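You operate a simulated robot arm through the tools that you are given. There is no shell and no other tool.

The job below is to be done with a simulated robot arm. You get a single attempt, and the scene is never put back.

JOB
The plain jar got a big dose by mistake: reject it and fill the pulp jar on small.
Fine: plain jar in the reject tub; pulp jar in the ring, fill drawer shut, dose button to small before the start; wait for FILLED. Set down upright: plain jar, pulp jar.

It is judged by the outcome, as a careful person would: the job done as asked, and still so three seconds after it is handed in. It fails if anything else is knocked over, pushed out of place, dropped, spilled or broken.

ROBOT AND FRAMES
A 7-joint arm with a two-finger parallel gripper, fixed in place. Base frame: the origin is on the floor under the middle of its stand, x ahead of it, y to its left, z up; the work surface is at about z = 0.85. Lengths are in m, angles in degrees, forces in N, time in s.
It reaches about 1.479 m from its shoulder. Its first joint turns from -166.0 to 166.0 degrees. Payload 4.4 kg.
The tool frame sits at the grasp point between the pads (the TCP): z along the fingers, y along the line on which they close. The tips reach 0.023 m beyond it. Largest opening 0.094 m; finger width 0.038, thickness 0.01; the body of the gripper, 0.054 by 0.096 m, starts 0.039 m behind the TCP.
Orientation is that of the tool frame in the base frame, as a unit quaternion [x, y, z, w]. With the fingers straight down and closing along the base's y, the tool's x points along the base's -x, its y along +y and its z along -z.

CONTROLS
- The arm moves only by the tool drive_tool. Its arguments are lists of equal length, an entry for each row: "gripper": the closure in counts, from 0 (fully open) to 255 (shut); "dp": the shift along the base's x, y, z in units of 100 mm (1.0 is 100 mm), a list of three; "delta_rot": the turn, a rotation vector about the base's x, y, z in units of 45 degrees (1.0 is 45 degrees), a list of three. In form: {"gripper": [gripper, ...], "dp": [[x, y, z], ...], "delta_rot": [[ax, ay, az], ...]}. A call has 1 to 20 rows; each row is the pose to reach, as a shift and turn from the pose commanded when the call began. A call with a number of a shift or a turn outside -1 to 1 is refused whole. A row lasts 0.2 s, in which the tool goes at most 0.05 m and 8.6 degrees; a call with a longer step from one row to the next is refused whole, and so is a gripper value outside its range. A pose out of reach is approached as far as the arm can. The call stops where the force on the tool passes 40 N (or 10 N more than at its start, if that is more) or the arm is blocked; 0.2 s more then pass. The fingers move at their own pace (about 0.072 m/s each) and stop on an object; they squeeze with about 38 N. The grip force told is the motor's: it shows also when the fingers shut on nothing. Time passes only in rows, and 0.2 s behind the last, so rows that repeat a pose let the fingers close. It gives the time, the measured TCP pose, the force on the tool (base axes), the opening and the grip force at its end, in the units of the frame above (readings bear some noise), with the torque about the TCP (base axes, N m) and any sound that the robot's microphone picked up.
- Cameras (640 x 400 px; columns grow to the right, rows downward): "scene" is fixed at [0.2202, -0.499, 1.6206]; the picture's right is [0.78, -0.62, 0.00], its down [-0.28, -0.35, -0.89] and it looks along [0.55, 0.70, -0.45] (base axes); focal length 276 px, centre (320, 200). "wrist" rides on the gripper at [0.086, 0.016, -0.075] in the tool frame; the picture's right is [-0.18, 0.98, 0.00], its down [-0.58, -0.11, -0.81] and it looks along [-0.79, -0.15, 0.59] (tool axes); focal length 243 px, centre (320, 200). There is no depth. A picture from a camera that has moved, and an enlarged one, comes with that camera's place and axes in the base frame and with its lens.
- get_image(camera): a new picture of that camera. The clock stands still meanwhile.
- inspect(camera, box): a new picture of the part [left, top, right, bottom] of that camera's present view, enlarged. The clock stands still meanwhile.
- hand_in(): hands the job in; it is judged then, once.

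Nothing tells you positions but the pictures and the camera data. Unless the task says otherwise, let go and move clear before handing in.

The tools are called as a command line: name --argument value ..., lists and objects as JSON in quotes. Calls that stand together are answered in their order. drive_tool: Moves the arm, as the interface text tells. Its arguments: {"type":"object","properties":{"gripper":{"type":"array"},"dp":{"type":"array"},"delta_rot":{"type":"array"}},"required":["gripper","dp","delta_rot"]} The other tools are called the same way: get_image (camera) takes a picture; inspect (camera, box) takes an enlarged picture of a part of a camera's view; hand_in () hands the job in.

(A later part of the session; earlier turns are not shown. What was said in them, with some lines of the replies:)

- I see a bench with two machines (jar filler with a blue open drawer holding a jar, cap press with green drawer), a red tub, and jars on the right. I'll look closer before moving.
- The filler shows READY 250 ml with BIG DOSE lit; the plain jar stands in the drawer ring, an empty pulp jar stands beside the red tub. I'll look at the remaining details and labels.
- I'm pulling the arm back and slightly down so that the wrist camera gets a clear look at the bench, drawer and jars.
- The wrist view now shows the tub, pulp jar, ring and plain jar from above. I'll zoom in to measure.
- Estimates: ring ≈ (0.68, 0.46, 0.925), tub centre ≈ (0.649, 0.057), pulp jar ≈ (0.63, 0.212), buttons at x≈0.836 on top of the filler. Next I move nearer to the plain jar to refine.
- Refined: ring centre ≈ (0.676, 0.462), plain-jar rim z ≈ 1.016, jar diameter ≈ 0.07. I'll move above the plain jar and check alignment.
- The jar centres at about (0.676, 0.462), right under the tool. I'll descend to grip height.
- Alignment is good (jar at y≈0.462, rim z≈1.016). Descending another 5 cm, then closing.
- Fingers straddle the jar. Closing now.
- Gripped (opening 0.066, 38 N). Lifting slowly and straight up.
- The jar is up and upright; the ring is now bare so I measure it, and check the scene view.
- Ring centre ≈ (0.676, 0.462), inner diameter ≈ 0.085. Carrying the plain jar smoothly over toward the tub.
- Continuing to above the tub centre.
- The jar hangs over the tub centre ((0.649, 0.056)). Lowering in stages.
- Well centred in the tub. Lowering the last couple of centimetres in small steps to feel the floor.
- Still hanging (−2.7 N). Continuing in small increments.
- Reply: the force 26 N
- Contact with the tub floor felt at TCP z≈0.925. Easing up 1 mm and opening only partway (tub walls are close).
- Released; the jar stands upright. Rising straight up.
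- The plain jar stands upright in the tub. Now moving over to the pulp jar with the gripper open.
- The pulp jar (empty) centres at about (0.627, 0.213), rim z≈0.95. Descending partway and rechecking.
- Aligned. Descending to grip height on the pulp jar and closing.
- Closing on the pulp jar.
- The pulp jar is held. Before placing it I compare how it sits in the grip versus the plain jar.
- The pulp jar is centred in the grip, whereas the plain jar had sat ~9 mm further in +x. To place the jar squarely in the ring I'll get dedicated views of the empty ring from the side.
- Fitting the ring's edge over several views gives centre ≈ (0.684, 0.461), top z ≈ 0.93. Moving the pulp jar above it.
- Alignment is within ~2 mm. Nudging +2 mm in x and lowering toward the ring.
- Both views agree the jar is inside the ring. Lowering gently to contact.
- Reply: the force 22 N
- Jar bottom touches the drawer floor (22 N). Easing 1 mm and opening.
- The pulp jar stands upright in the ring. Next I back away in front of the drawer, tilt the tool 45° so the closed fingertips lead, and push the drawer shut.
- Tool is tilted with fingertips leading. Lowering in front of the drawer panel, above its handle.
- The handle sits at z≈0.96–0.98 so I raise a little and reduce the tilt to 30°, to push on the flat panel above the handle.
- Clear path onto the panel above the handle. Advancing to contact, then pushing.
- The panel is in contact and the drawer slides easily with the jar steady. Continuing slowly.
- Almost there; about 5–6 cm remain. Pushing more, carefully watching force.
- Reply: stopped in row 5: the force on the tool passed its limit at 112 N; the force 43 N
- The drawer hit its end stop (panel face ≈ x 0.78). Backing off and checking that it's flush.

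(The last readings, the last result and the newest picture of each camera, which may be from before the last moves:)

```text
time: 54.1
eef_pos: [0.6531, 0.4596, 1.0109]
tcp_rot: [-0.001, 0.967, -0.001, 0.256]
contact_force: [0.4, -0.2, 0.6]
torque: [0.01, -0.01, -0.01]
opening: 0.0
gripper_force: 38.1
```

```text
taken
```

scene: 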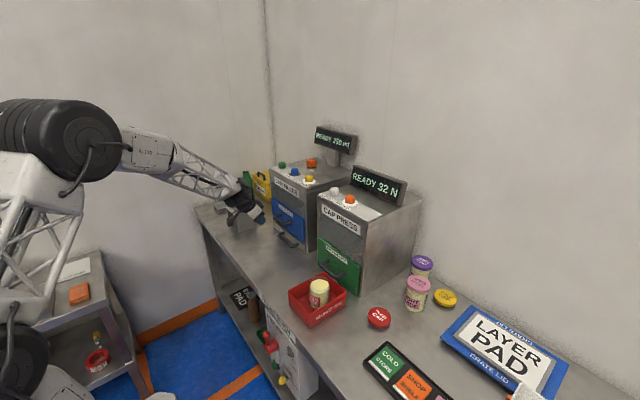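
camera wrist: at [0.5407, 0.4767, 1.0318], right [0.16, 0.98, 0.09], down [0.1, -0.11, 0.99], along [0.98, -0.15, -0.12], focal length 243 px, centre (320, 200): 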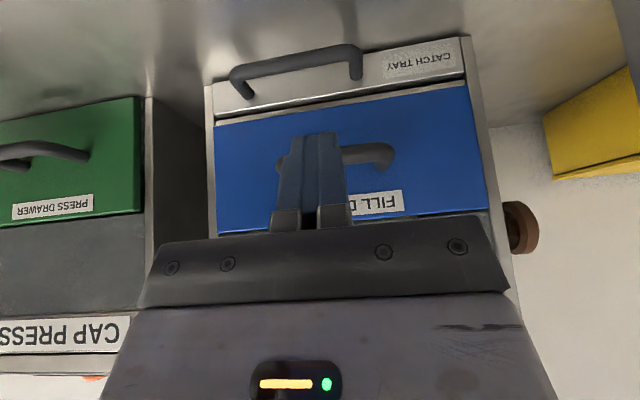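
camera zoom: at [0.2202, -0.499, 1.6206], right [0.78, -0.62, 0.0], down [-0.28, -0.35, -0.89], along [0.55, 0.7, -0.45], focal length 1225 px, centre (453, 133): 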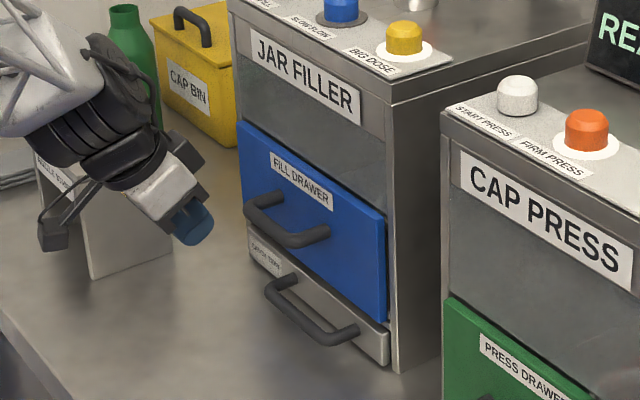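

The fill drawer is shut flush. Now raising and levelling the tool, opening the fingers for a clear view of the dose button.

drive_tool --gripper '[255, 255, 255, 255]' --dp '[[-0.1, 0, 0.4], [-0.1, 0, 0.7], [-0.1, 0, 1.0], [-0.1, 0, 1.0]]' --delta_rot '[[0, 0.17, 0], [0, 0.34, 0], [0, 0.5, 0], [0, 0.66, 0]]'

drive_tool --gripper '[200, 100, 0, 0]' --dp '[[0, -0.2, 0.4], [0, -0.4, 0.8], [0, -0.6, 1.0], [0, -0.6, 1.0]]' --delta_rot '[[0, 0, 0], [0, 0, 0], [0, 0, 0], [0, 0, 0]]'

drive_tool --gripper '[0, 0, 0]' --dp '[[0, -0.2, 0.4], [0, -0.3, 0.8], [0, -0.4, 1.0]]' --delta_rot '[[0, 0, 0], [0, 0, 0], [0, 0, 0]]'

get_image --camera "wrist"

inspect --camera "scene" --box '[240, 110, 400, 210]'

```text
time: 55.1
eef_pos: [0.6442, 0.46, 1.113]
tcp_rot: [-0.001, 1.0, -0.001, 0.0]
contact_force: [-0.2, -0.1, 0.3]
torque: [0.01, 0.01, 0.02]
opening: 0.0
gripper_force: 38.5
```

```text
time: 56.1
eef_pos: [0.6433, 0.4012, 1.213]
tcp_rot: [0.0, 1.0, 0.0, 0.001]
contact_force: [0.3, -0.4, -0.4]
torque: [0.01, 0.01, -0.02]
opening: 0.0941
gripper_force: 0.1
```

```text
time: 56.9
eef_pos: [0.6446, 0.3619, 1.3138]
tcp_rot: [-0.002, 1.0, -0.001, 0.0]
contact_force: [0.1, -0.1, -1.2]
torque: [-0.02, 0.02, 0.01]
opening: 0.0935
gripper_force: 0.0
```

```text
taken
camera wrist: at [0.557, 0.3771, 1.3878], right [0.18, 0.98, 0.0], down [0.58, -0.11, 0.81], along [0.79, -0.15, -0.59], focal length 243 px, centre (320, 200)
```

wrist: 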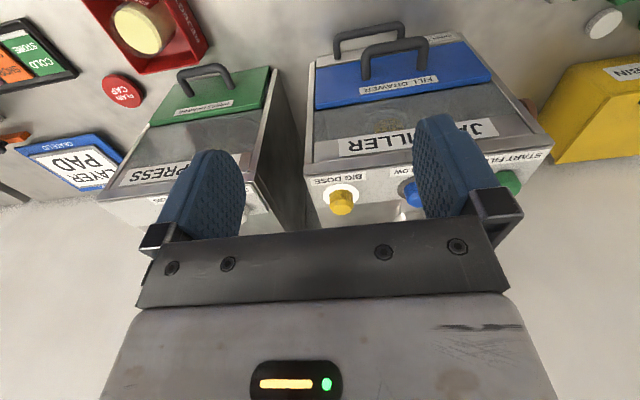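

```text
4.00 times, centred on (320, 160) of scene
camera zoom: at [0.2202, -0.499, 1.6206], right [0.78, -0.62, 0.0], down [-0.28, -0.35, -0.89], along [0.55, 0.7, -0.45], focal length 1102 px, centre (320, 360)
```

zoom: 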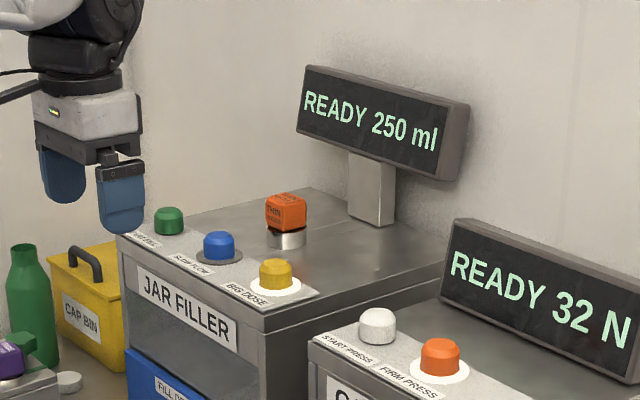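

inspect --camera "wrist" --box '[290, 150, 410, 225]'

inspect --camera "scene" --box '[270, 140, 350, 190]'

```text
5.33 times, centred on (350, 188) of wrist
camera zoom: at [0.557, 0.3771, 1.3878], right [0.18, 0.98, 0.0], down [0.58, -0.11, 0.81], along [0.79, -0.15, -0.59], focal length 1294 px, centre (160, 267)
```

zoom: 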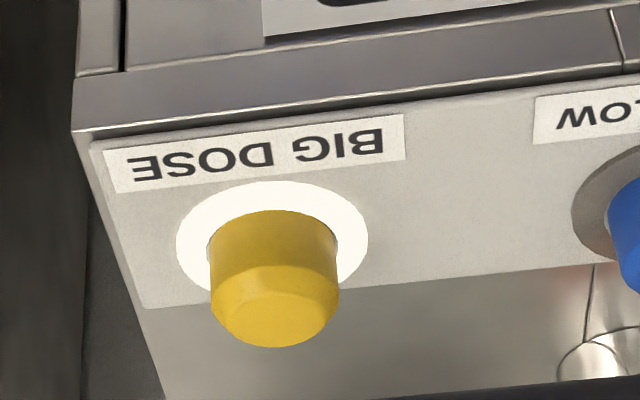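

```text
8.00 times, centred on (310, 165) of scene
camera zoom: at [0.2202, -0.499, 1.6206], right [0.78, -0.62, 0.0], down [-0.28, -0.35, -0.89], along [0.55, 0.7, -0.45], focal length 2205 px, centre (400, 480)
```

zoom: 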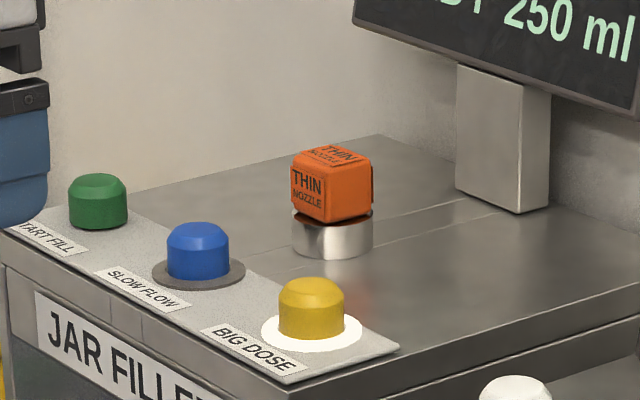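

The BIG DOSE button is at about (0.836, 0.357), top z≈1.20. Moving closed fingertips above it.

drive_tool --gripper '[100, 255, 255, 255]' --dp '[[0.2, 0, 0], [0.5, 0, 0], [0.8, -0.03, 0], [1.0, -0.05, 0]]' --delta_rot '[[0, 0, 0], [0, 0, 0], [0, 0, 0], [0, 0, 0]]'

drive_tool --gripper '[255, 255, 255, 255]' --dp '[[0.3, 0, 0], [0.6, 0, -0.2], [0.8, 0, -0.4], [0.91, 0, -0.6]]' --delta_rot '[[0, 0, 0], [0, 0, 0], [0, 0, 0], [0, 0, 0]]'

inspect --camera "scene" --box '[260, 110, 388, 190]'

get_image --camera "wrist"

```text
time: 57.9
eef_pos: [0.7435, 0.3591, 1.315]
tcp_rot: [0.0, 1.0, -0.001, 0.001]
contact_force: [-0.7, -1.0, 0.0]
torque: [-0.01, -0.01, -0.03]
opening: 0.0001
gripper_force: 38.3
```

```text
time: 58.9
eef_pos: [0.8337, 0.3567, 1.2536]
tcp_rot: [0.001, 1.0, -0.001, 0.002]
contact_force: [-0.3, -0.6, 0.1]
torque: [0.04, -0.04, 0.01]
opening: 0.0002
gripper_force: 37.4
```

```text
5.00 times, centred on (324, 150) of scene
camera zoom: at [0.2202, -0.499, 1.6206], right [0.78, -0.62, 0.0], down [-0.28, -0.35, -0.89], along [0.55, 0.7, -0.45], focal length 1378 px, centre (300, 450)
```

zoom: 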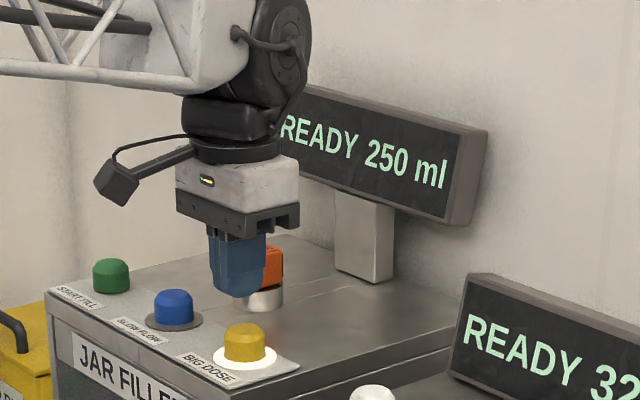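

```text
taken
camera wrist: at [0.7469, 0.3721, 1.3279], right [0.18, 0.98, 0.0], down [0.58, -0.11, 0.81], along [0.79, -0.15, -0.59], focal length 243 px, centre (320, 200)
```

wrist: 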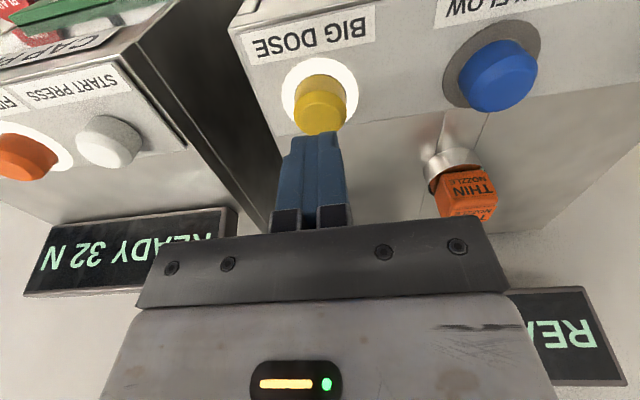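

Over the button. Descending gently to press it.

drive_tool --gripper '[255, 255, 255, 255]' --dp '[[0.03, -0.01, -0.12], [0.03, -0.01, -0.2], [0.03, -0.01, -0.25], [0.03, -0.01, -0.28]]' --delta_rot '[[0, 0, 0], [0, 0, 0], [0, 0, 0], [0, 0, 0]]'

inspect --camera "scene" --box '[270, 120, 382, 190]'

inspect --camera "wrist" --box '[240, 40, 400, 140]'

```text
time: 59.9
eef_pos: [0.838, 0.3551, 1.224]
tcp_rot: [0.0, 1.0, -0.001, 0.0]
contact_force: [0.4, -0.4, 0.3]
torque: [0.02, 0.01, 0.0]
opening: 0.0
gripper_force: 37.9
```

```text
5.71 times, centred on (326, 155) of scene
camera zoom: at [0.2202, -0.499, 1.6206], right [0.78, -0.62, 0.0], down [-0.28, -0.35, -0.89], along [0.55, 0.7, -0.45], focal length 1575 px, centre (286, 457)
```

zoom: 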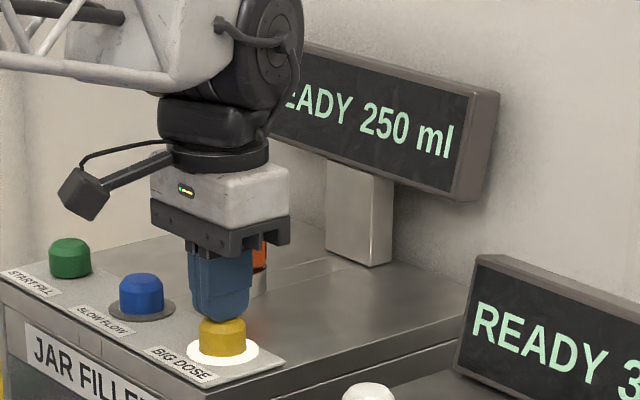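

```text
4.00 times, centred on (320, 90) of wrist
camera zoom: at [0.7507, 0.3713, 1.2984], right [0.18, 0.98, 0.0], down [0.58, -0.11, 0.81], along [0.79, -0.15, -0.59], focal length 970 px, centre (320, 640)
```

zoom: 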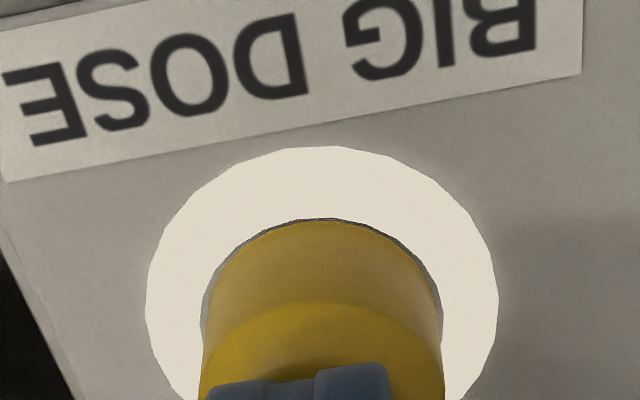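

Fingertips are centred and nearly touching. Pressing a few mm.

drive_tool --gripper '[255, 255, 255, 255]' --dp '[[0, 0, -0.02], [0, 0, -0.04], [0, 0, -0.06], [0, 0, -0.06]]' --delta_rot '[[0, 0, 0], [0, 0, 0], [0, 0, 0], [0, 0, 0]]'

inspect --camera "scene" --box '[270, 120, 382, 190]'

```text
time: 60.9
eef_pos: [0.8358, 0.355, 1.2194]
tcp_rot: [0.0, 1.0, 0.0, 0.001]
contact_force: [0.2, 0.7, 3.3]
torque: [0.03, 0.02, 0.0]
opening: 0.0
gripper_force: 38.3
heard: click
```

```text
5.71 times, centred on (326, 155) of scene
camera zoom: at [0.2202, -0.499, 1.6206], right [0.78, -0.62, 0.0], down [-0.28, -0.35, -0.89], along [0.55, 0.7, -0.45], focal length 1575 px, centre (286, 457)
```

zoom: 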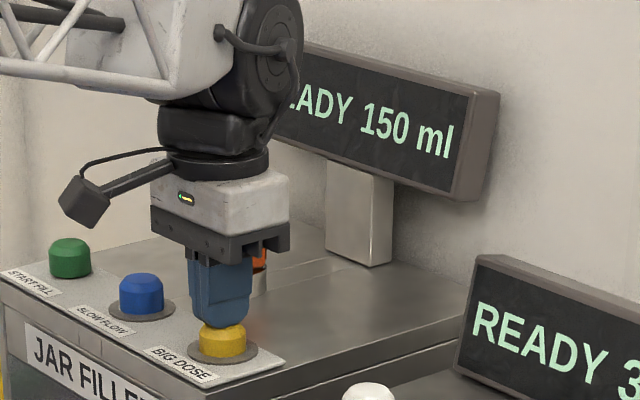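

A click: the lamp ring went dark and the display reads READY 150 ml (small). Lifting off the button.

drive_tool --gripper '[255, 255, 255, 255]' --dp '[[0, 0, 0.1], [0, 0, 0.3], [0, 0, 0.5], [0, 0, 0.6]]' --delta_rot '[[0, 0, 0], [0, 0, 0], [0, 0, 0], [0, 0, 0]]'

get_image --camera "scene"

get_image --camera "wrist"

inspect --camera "scene" --box '[260, 110, 388, 190]'

```text
time: 61.9
eef_pos: [0.8366, 0.3563, 1.2787]
tcp_rot: [0.001, 1.0, 0.0, 0.001]
contact_force: [-1.0, -0.4, -0.4]
torque: [-0.02, -0.03, 0.01]
opening: 0.0
gripper_force: 38.1
```

```text
taken
```

scene: 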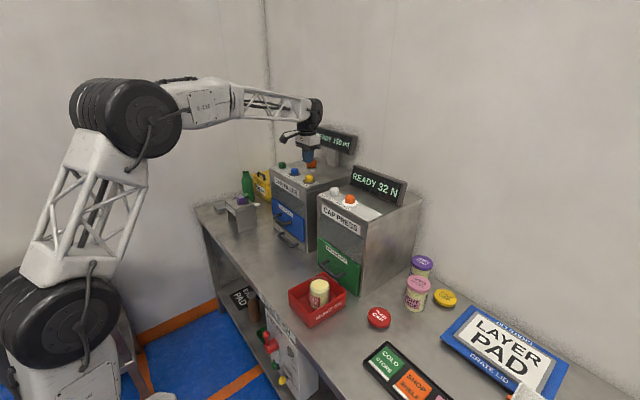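

```text
taken
camera wrist: at [0.7498, 0.3721, 1.3532], right [0.18, 0.98, 0.0], down [0.58, -0.11, 0.81], along [0.79, -0.15, -0.59], focal length 243 px, centre (320, 200)
```

wrist: 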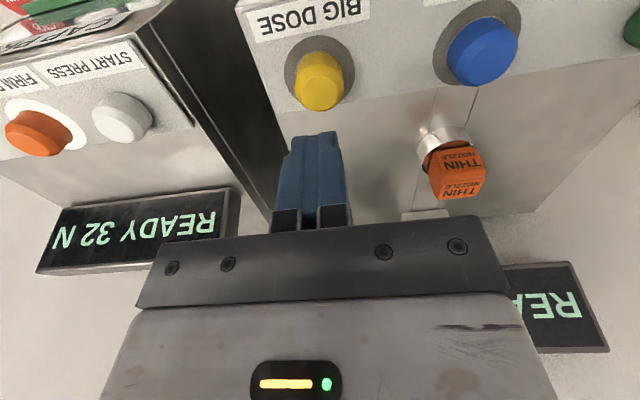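

```text
5.00 times, centred on (324, 150) of scene
camera zoom: at [0.2202, -0.499, 1.6206], right [0.78, -0.62, 0.0], down [-0.28, -0.35, -0.89], along [0.55, 0.7, -0.45], focal length 1378 px, centre (300, 450)
```

zoom: 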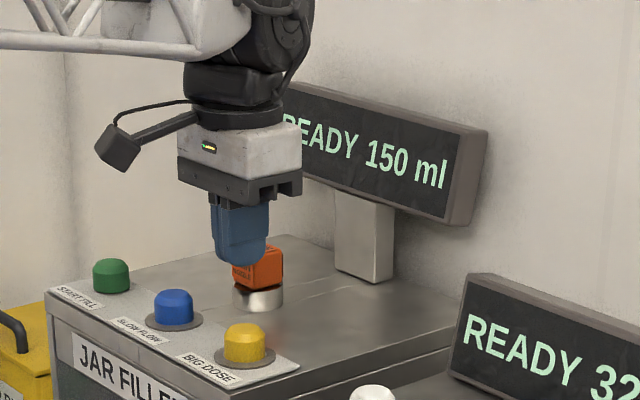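

The dose is confirmed small. Now moving across to view the START FILL button.

drive_tool --gripper '[255, 255, 255, 255]' --dp '[[0, 0.2, 0.3], [0, 0.5, 0.4], [0, 0.8, 0.4], [0, 1.0, 0.4]]' --delta_rot '[[0, 0, 0], [0, 0, 0], [0, 0, 0], [0, 0, 0]]'

drive_tool --gripper '[255, 255, 255, 255]' --dp '[[0, 0.3, 0], [0, 0.6, 0], [0, 0.9, 0], [0, 1.0, 0]]' --delta_rot '[[0, 0, 0], [0, 0, 0], [0, 0, 0], [0, 0, 0]]'

get_image --camera "wrist"

inspect --camera "scene" --box '[260, 110, 388, 190]'

```text
time: 62.9
eef_pos: [0.8372, 0.4567, 1.3188]
tcp_rot: [0.0, 1.0, -0.001, 0.0]
contact_force: [-0.5, 0.5, -0.3]
torque: [-0.01, -0.01, -0.02]
opening: 0.0001
gripper_force: 38.1
```

```text
time: 63.9
eef_pos: [0.838, 0.556, 1.3178]
tcp_rot: [0.0, 1.0, -0.001, 0.001]
contact_force: [0.4, 0.0, 0.1]
torque: [0.03, 0.02, -0.02]
opening: 0.0
gripper_force: 38.0
```

```text
taken
camera wrist: at [0.7514, 0.5716, 1.3922], right [0.18, 0.98, 0.0], down [0.58, -0.11, 0.81], along [0.79, -0.15, -0.59], focal length 243 px, centre (320, 200)
```

wrist: 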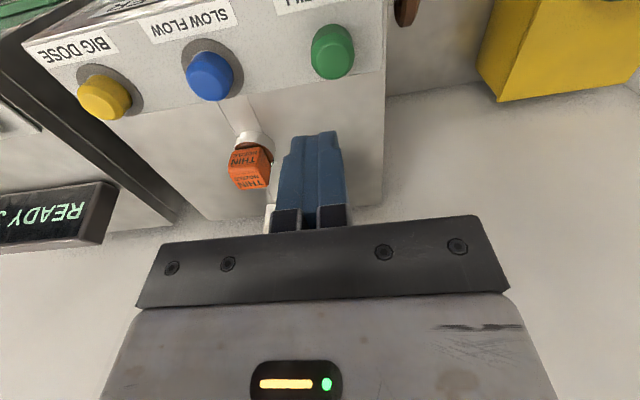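

```text
5.00 times, centred on (324, 150) of scene
camera zoom: at [0.2202, -0.499, 1.6206], right [0.78, -0.62, 0.0], down [-0.28, -0.35, -0.89], along [0.55, 0.7, -0.45], focal length 1378 px, centre (300, 450)
```

zoom: 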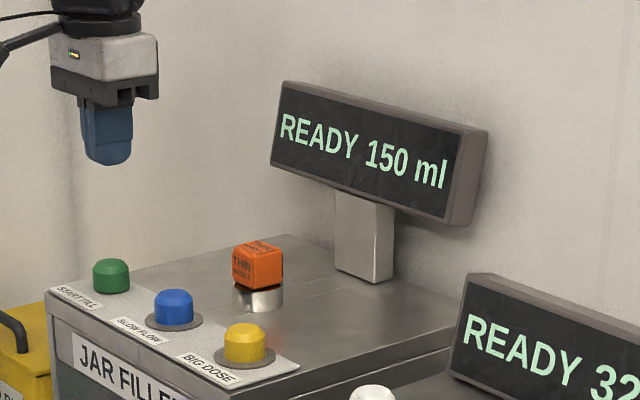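

inspect --camera "wrist" --box '[270, 0, 398, 80]'

```text
5.00 times, centred on (334, 40) of wrist
camera zoom: at [0.7514, 0.5716, 1.3922], right [0.18, 0.98, 0.0], down [0.58, -0.11, 0.81], along [0.79, -0.15, -0.59], focal length 1213 px, centre (250, 1000)
```

zoom: 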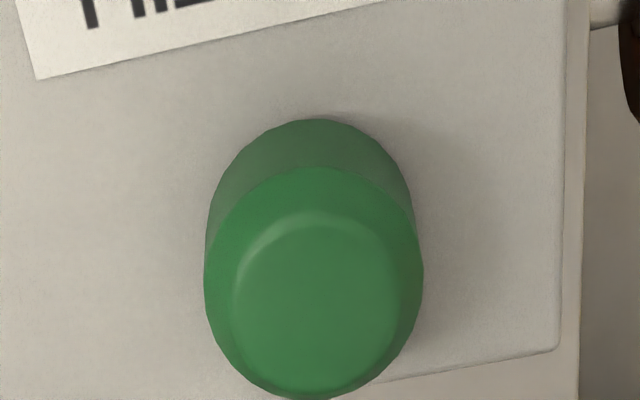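

START FILL is at about (0.836, 0.566). Aligning and descending.

drive_tool --gripper '[255, 255, 255, 255, 255]' --dp '[[0, 0.1, -0.2], [0, 0.1, -0.5], [0, 0.1, -0.75], [0, 0.1, -0.87], [0, 0.1, -0.92]]' --delta_rot '[[0, 0, 0], [0, 0, 0], [0, 0, 0], [0, 0, 0], [0, 0, 0]]'

inspect --camera "wrist" --box '[240, 40, 400, 140]'

inspect --camera "scene" --box '[250, 110, 378, 190]'

```text
time: 65.1
eef_pos: [0.838, 0.5644, 1.2278]
tcp_rot: [0.0, 1.0, 0.0, 0.001]
contact_force: [0.4, -0.8, 0.5]
torque: [0.02, -0.01, 0.02]
opening: 0.0
gripper_force: 37.8
```

```text
4.00 times, centred on (320, 90) of wrist
camera zoom: at [0.7511, 0.5811, 1.3003], right [0.18, 0.98, 0.0], down [0.58, -0.11, 0.81], along [0.79, -0.15, -0.59], focal length 970 px, centre (320, 640)
```

zoom: 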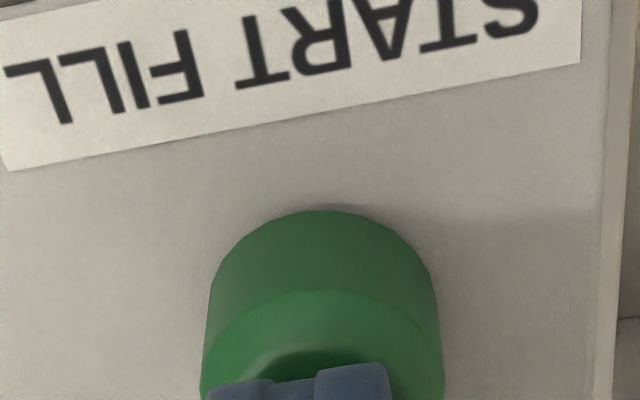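

```text
5.00 times, centred on (314, 150) of scene
camera zoom: at [0.2202, -0.499, 1.6206], right [0.78, -0.62, 0.0], down [-0.28, -0.35, -0.89], along [0.55, 0.7, -0.45], focal length 1378 px, centre (350, 450)
```

zoom: 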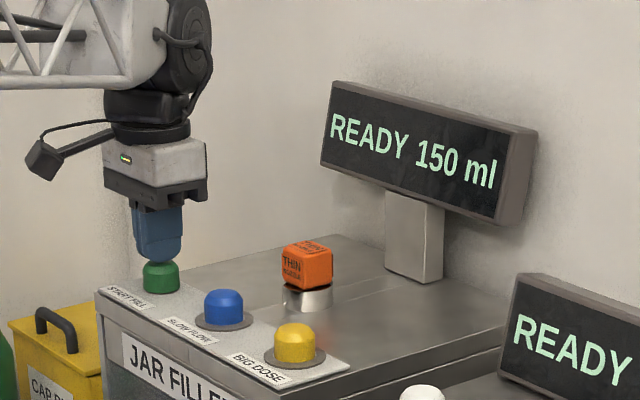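

Aligned on START FILL with display at READY 150 ml. Pressing in small steps.

drive_tool --gripper '[255, 255, 255, 255]' --dp '[[0, 0, -0.03], [0, 0, -0.06], [0, 0, -0.08], [0, 0, -0.08]]' --delta_rot '[[0, 0, 0], [0, 0, 0], [0, 0, 0], [0, 0, 0]]'

inspect --camera "scene" --box '[250, 110, 378, 190]'

```text
time: 66.1
eef_pos: [0.8374, 0.5649, 1.2179]
tcp_rot: [-0.001, 1.0, -0.001, 0.001]
contact_force: [-0.7, -1.3, 2.8]
torque: [0.01, 0.04, 0.01]
opening: 0.0001
gripper_force: 38.2
heard: click
```

```text
5.00 times, centred on (314, 150) of scene
camera zoom: at [0.2202, -0.499, 1.6206], right [0.78, -0.62, 0.0], down [-0.28, -0.35, -0.89], along [0.55, 0.7, -0.45], focal length 1378 px, centre (350, 450)
```

zoom: 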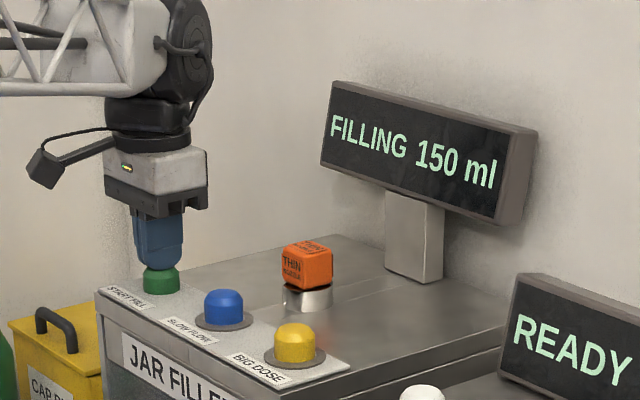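

FILLING 150 ml is shown. Lifting off the button and waiting.

drive_tool --gripper '[255, 255, 255, 255, 255]' --dp '[[0, 0, 0.15], [0, 0, 0.4], [0, 0, 0.7], [0, 0, 1.0], [0, 0, 1.0]]' --delta_rot '[[0, 0, 0], [0, 0, 0], [0, 0, 0], [0, 0, 0], [0, 0, 0]]'

drive_tool --gripper '[255, 255, 255, 255]' --dp '[[-0.4, 0, 0], [-0.8, 0, 0], [-1.0, 0, 0], [-1.0, 0, 0]]' --delta_rot '[[0, 0, 0], [0, 0, 0], [0, 0, 0], [0, 0, 0]]'

inspect --camera "scene" --box '[250, 110, 378, 190]'

```text
time: 67.3
eef_pos: [0.8374, 0.564, 1.3179]
tcp_rot: [0.0, 1.0, 0.0, 0.001]
contact_force: [0.4, -0.3, 0.4]
torque: [-0.04, 0.02, 0.01]
opening: 0.0
gripper_force: 38.2
```

```text
time: 68.3
eef_pos: [0.7372, 0.5642, 1.3197]
tcp_rot: [0.0, 1.0, 0.0, 0.002]
contact_force: [0.6, -0.1, 0.4]
torque: [-0.01, 0.02, 0.02]
opening: 0.0
gripper_force: 37.8
```

```text
5.00 times, centred on (314, 150) of scene
camera zoom: at [0.2202, -0.499, 1.6206], right [0.78, -0.62, 0.0], down [-0.28, -0.35, -0.89], along [0.55, 0.7, -0.45], focal length 1378 px, centre (350, 450)
```

zoom: 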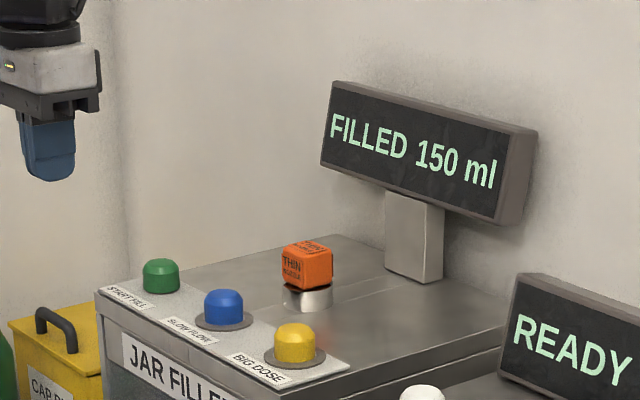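

The display reads FILLED 150 ml. Retreating clear and doing a final check of the whole scene.

drive_tool --gripper '[255, 200, 100, 0]' --dp '[[-0.4, 0, 0.2], [-0.8, -0.2, 0.4], [-1.0, -0.5, 0.6], [-1.0, -0.5, 0.6]]' --delta_rot '[[0, 0, 0], [0, 0, 0], [0, 0, 0], [0, 0, 0]]'

drive_tool --gripper '[0, 0, 0, 0]' --dp '[[-0.4, 0, 0.2], [-0.8, -0.2, 0.4], [-1.0, -0.5, 0.6], [-1.0, -0.5, 0.6]]' --delta_rot '[[0, 0, 0], [0, 0, 0], [0, 0, 0], [0, 0, 0]]'

get_image --camera "wrist"

get_image --camera "scene"

inspect --camera "scene" --box '[220, 160, 380, 330]'

```text
time: 69.3
eef_pos: [0.6363, 0.5146, 1.3788]
tcp_rot: [-0.001, 1.0, -0.001, 0.001]
contact_force: [0.3, -0.3, -0.7]
torque: [-0.02, 0.0, -0.01]
opening: 0.094
gripper_force: 0.0
```

```text
time: 70.3
eef_pos: [0.5376, 0.466, 1.438]
tcp_rot: [0.0, 1.0, -0.001, 0.001]
contact_force: [-0.7, -0.7, -0.2]
torque: [-0.01, 0.02, 0.0]
opening: 0.0937
gripper_force: 0.0
```

```text
taken
camera wrist: at [0.4511, 0.4816, 1.512], right [0.18, 0.98, 0.0], down [0.58, -0.11, 0.81], along [0.79, -0.15, -0.59], focal length 243 px, centre (320, 200)
```

wrist: 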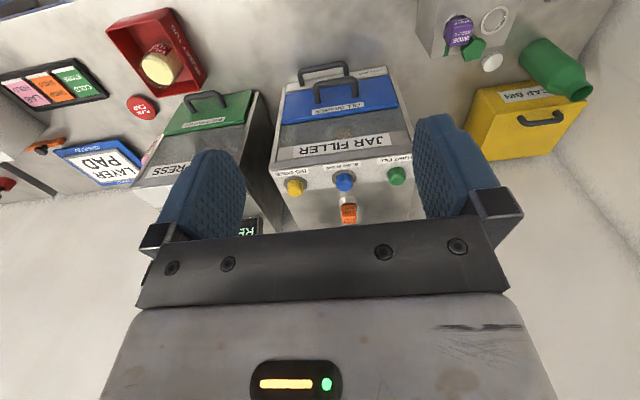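

```text
taken
```

scene: 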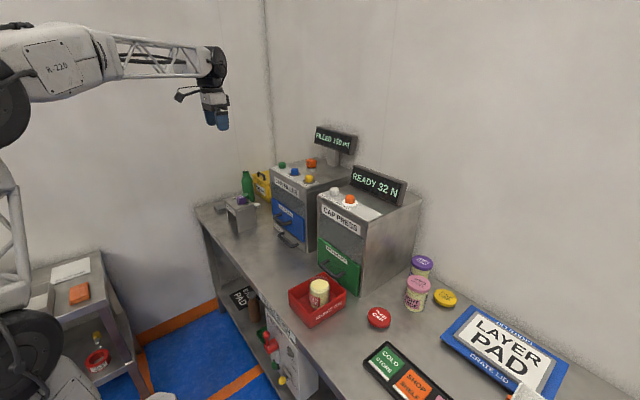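

```text
2.35 times, centred on (300, 245) of scene
camera zoom: at [0.2202, -0.499, 1.6206], right [0.78, -0.62, 0.0], down [-0.28, -0.35, -0.89], along [0.55, 0.7, -0.45], focal length 648 px, centre (367, 94)
```

zoom: 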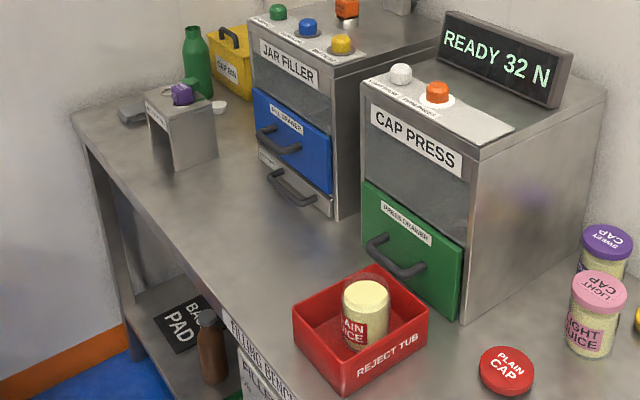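

Everything looks in place; one last check of the filler front and display before handing in.

inspect --camera "wrist" --box '[260, 50, 420, 160]'

inspect --camera "scene" --box '[260, 110, 388, 190]'

inspect --camera "wrist" --box '[90, 0, 250, 100]'

```text
3.64 times, centred on (340, 105) of wrist
camera zoom: at [0.4511, 0.4816, 1.512], right [0.18, 0.98, 0.0], down [0.58, -0.11, 0.81], along [0.79, -0.15, -0.59], focal length 882 px, centre (247, 546)
```

zoom: 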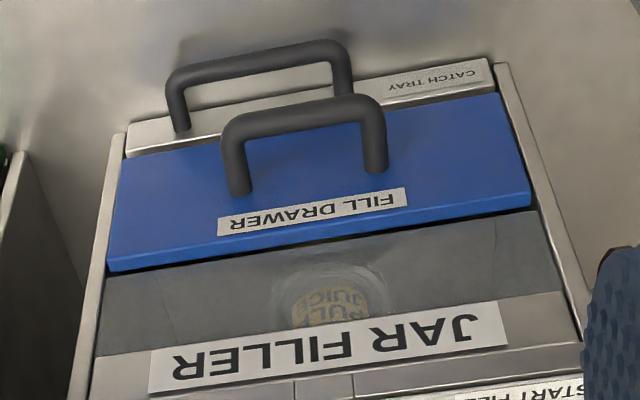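

```text
5.00 times, centred on (324, 150) of scene
camera zoom: at [0.2202, -0.499, 1.6206], right [0.78, -0.62, 0.0], down [-0.28, -0.35, -0.89], along [0.55, 0.7, -0.45], focal length 1378 px, centre (300, 450)
```

zoom: 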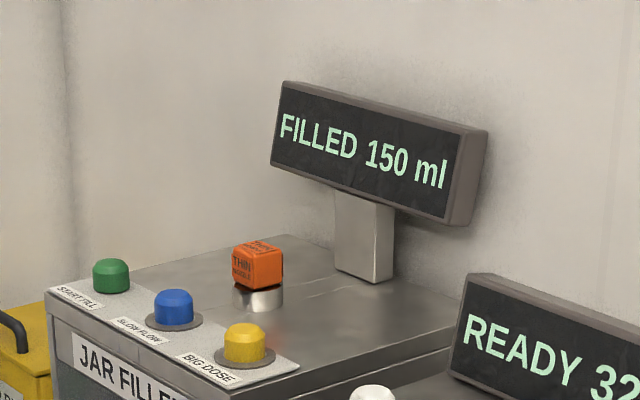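

```text
4.00 times, centred on (170, 50) of wrist
camera zoom: at [0.4511, 0.4816, 1.512], right [0.18, 0.98, 0.0], down [0.58, -0.11, 0.81], along [0.79, -0.15, -0.59], focal length 970 px, centre (920, 800)
```

zoom: 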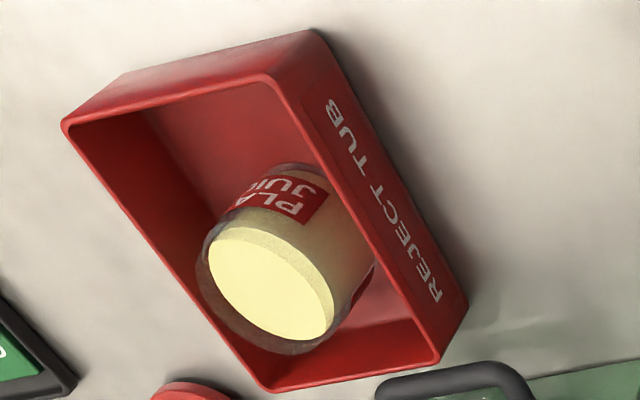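

The plain jar stands upright in the reject tub. The pulp jar is upright in the ring behind the shut fill drawer, and the display reads FILLED 150 ml. The arm is clear, so I'm handing in.

hand_in

```text
The job is handed in.
```

The job is done and handed in, and the last pictures showed everything where you asked.

- **Plain jar:** it stands upright in the reject tub, with no sign of a spill.
- **Pulp jar:** it stands upright in the ring, with the fill drawer pushed shut.
- **Dose:** I pressed the BIG DOSE button once before starting. Its light went out and the display changed from 250 ml to 150 ml.
- **Fill:** I pressed START FILL and waited. The display went from FILLING to FILLED 150 ml.

When the drawer reached its end stop, the push peaked at 112 N and the arm stopped itself. The drawer sat flush afterwards and the fill ran normally.

Nothing else on the bench looked moved or knocked over, and the arm was clear with its gripper open at hand-in.
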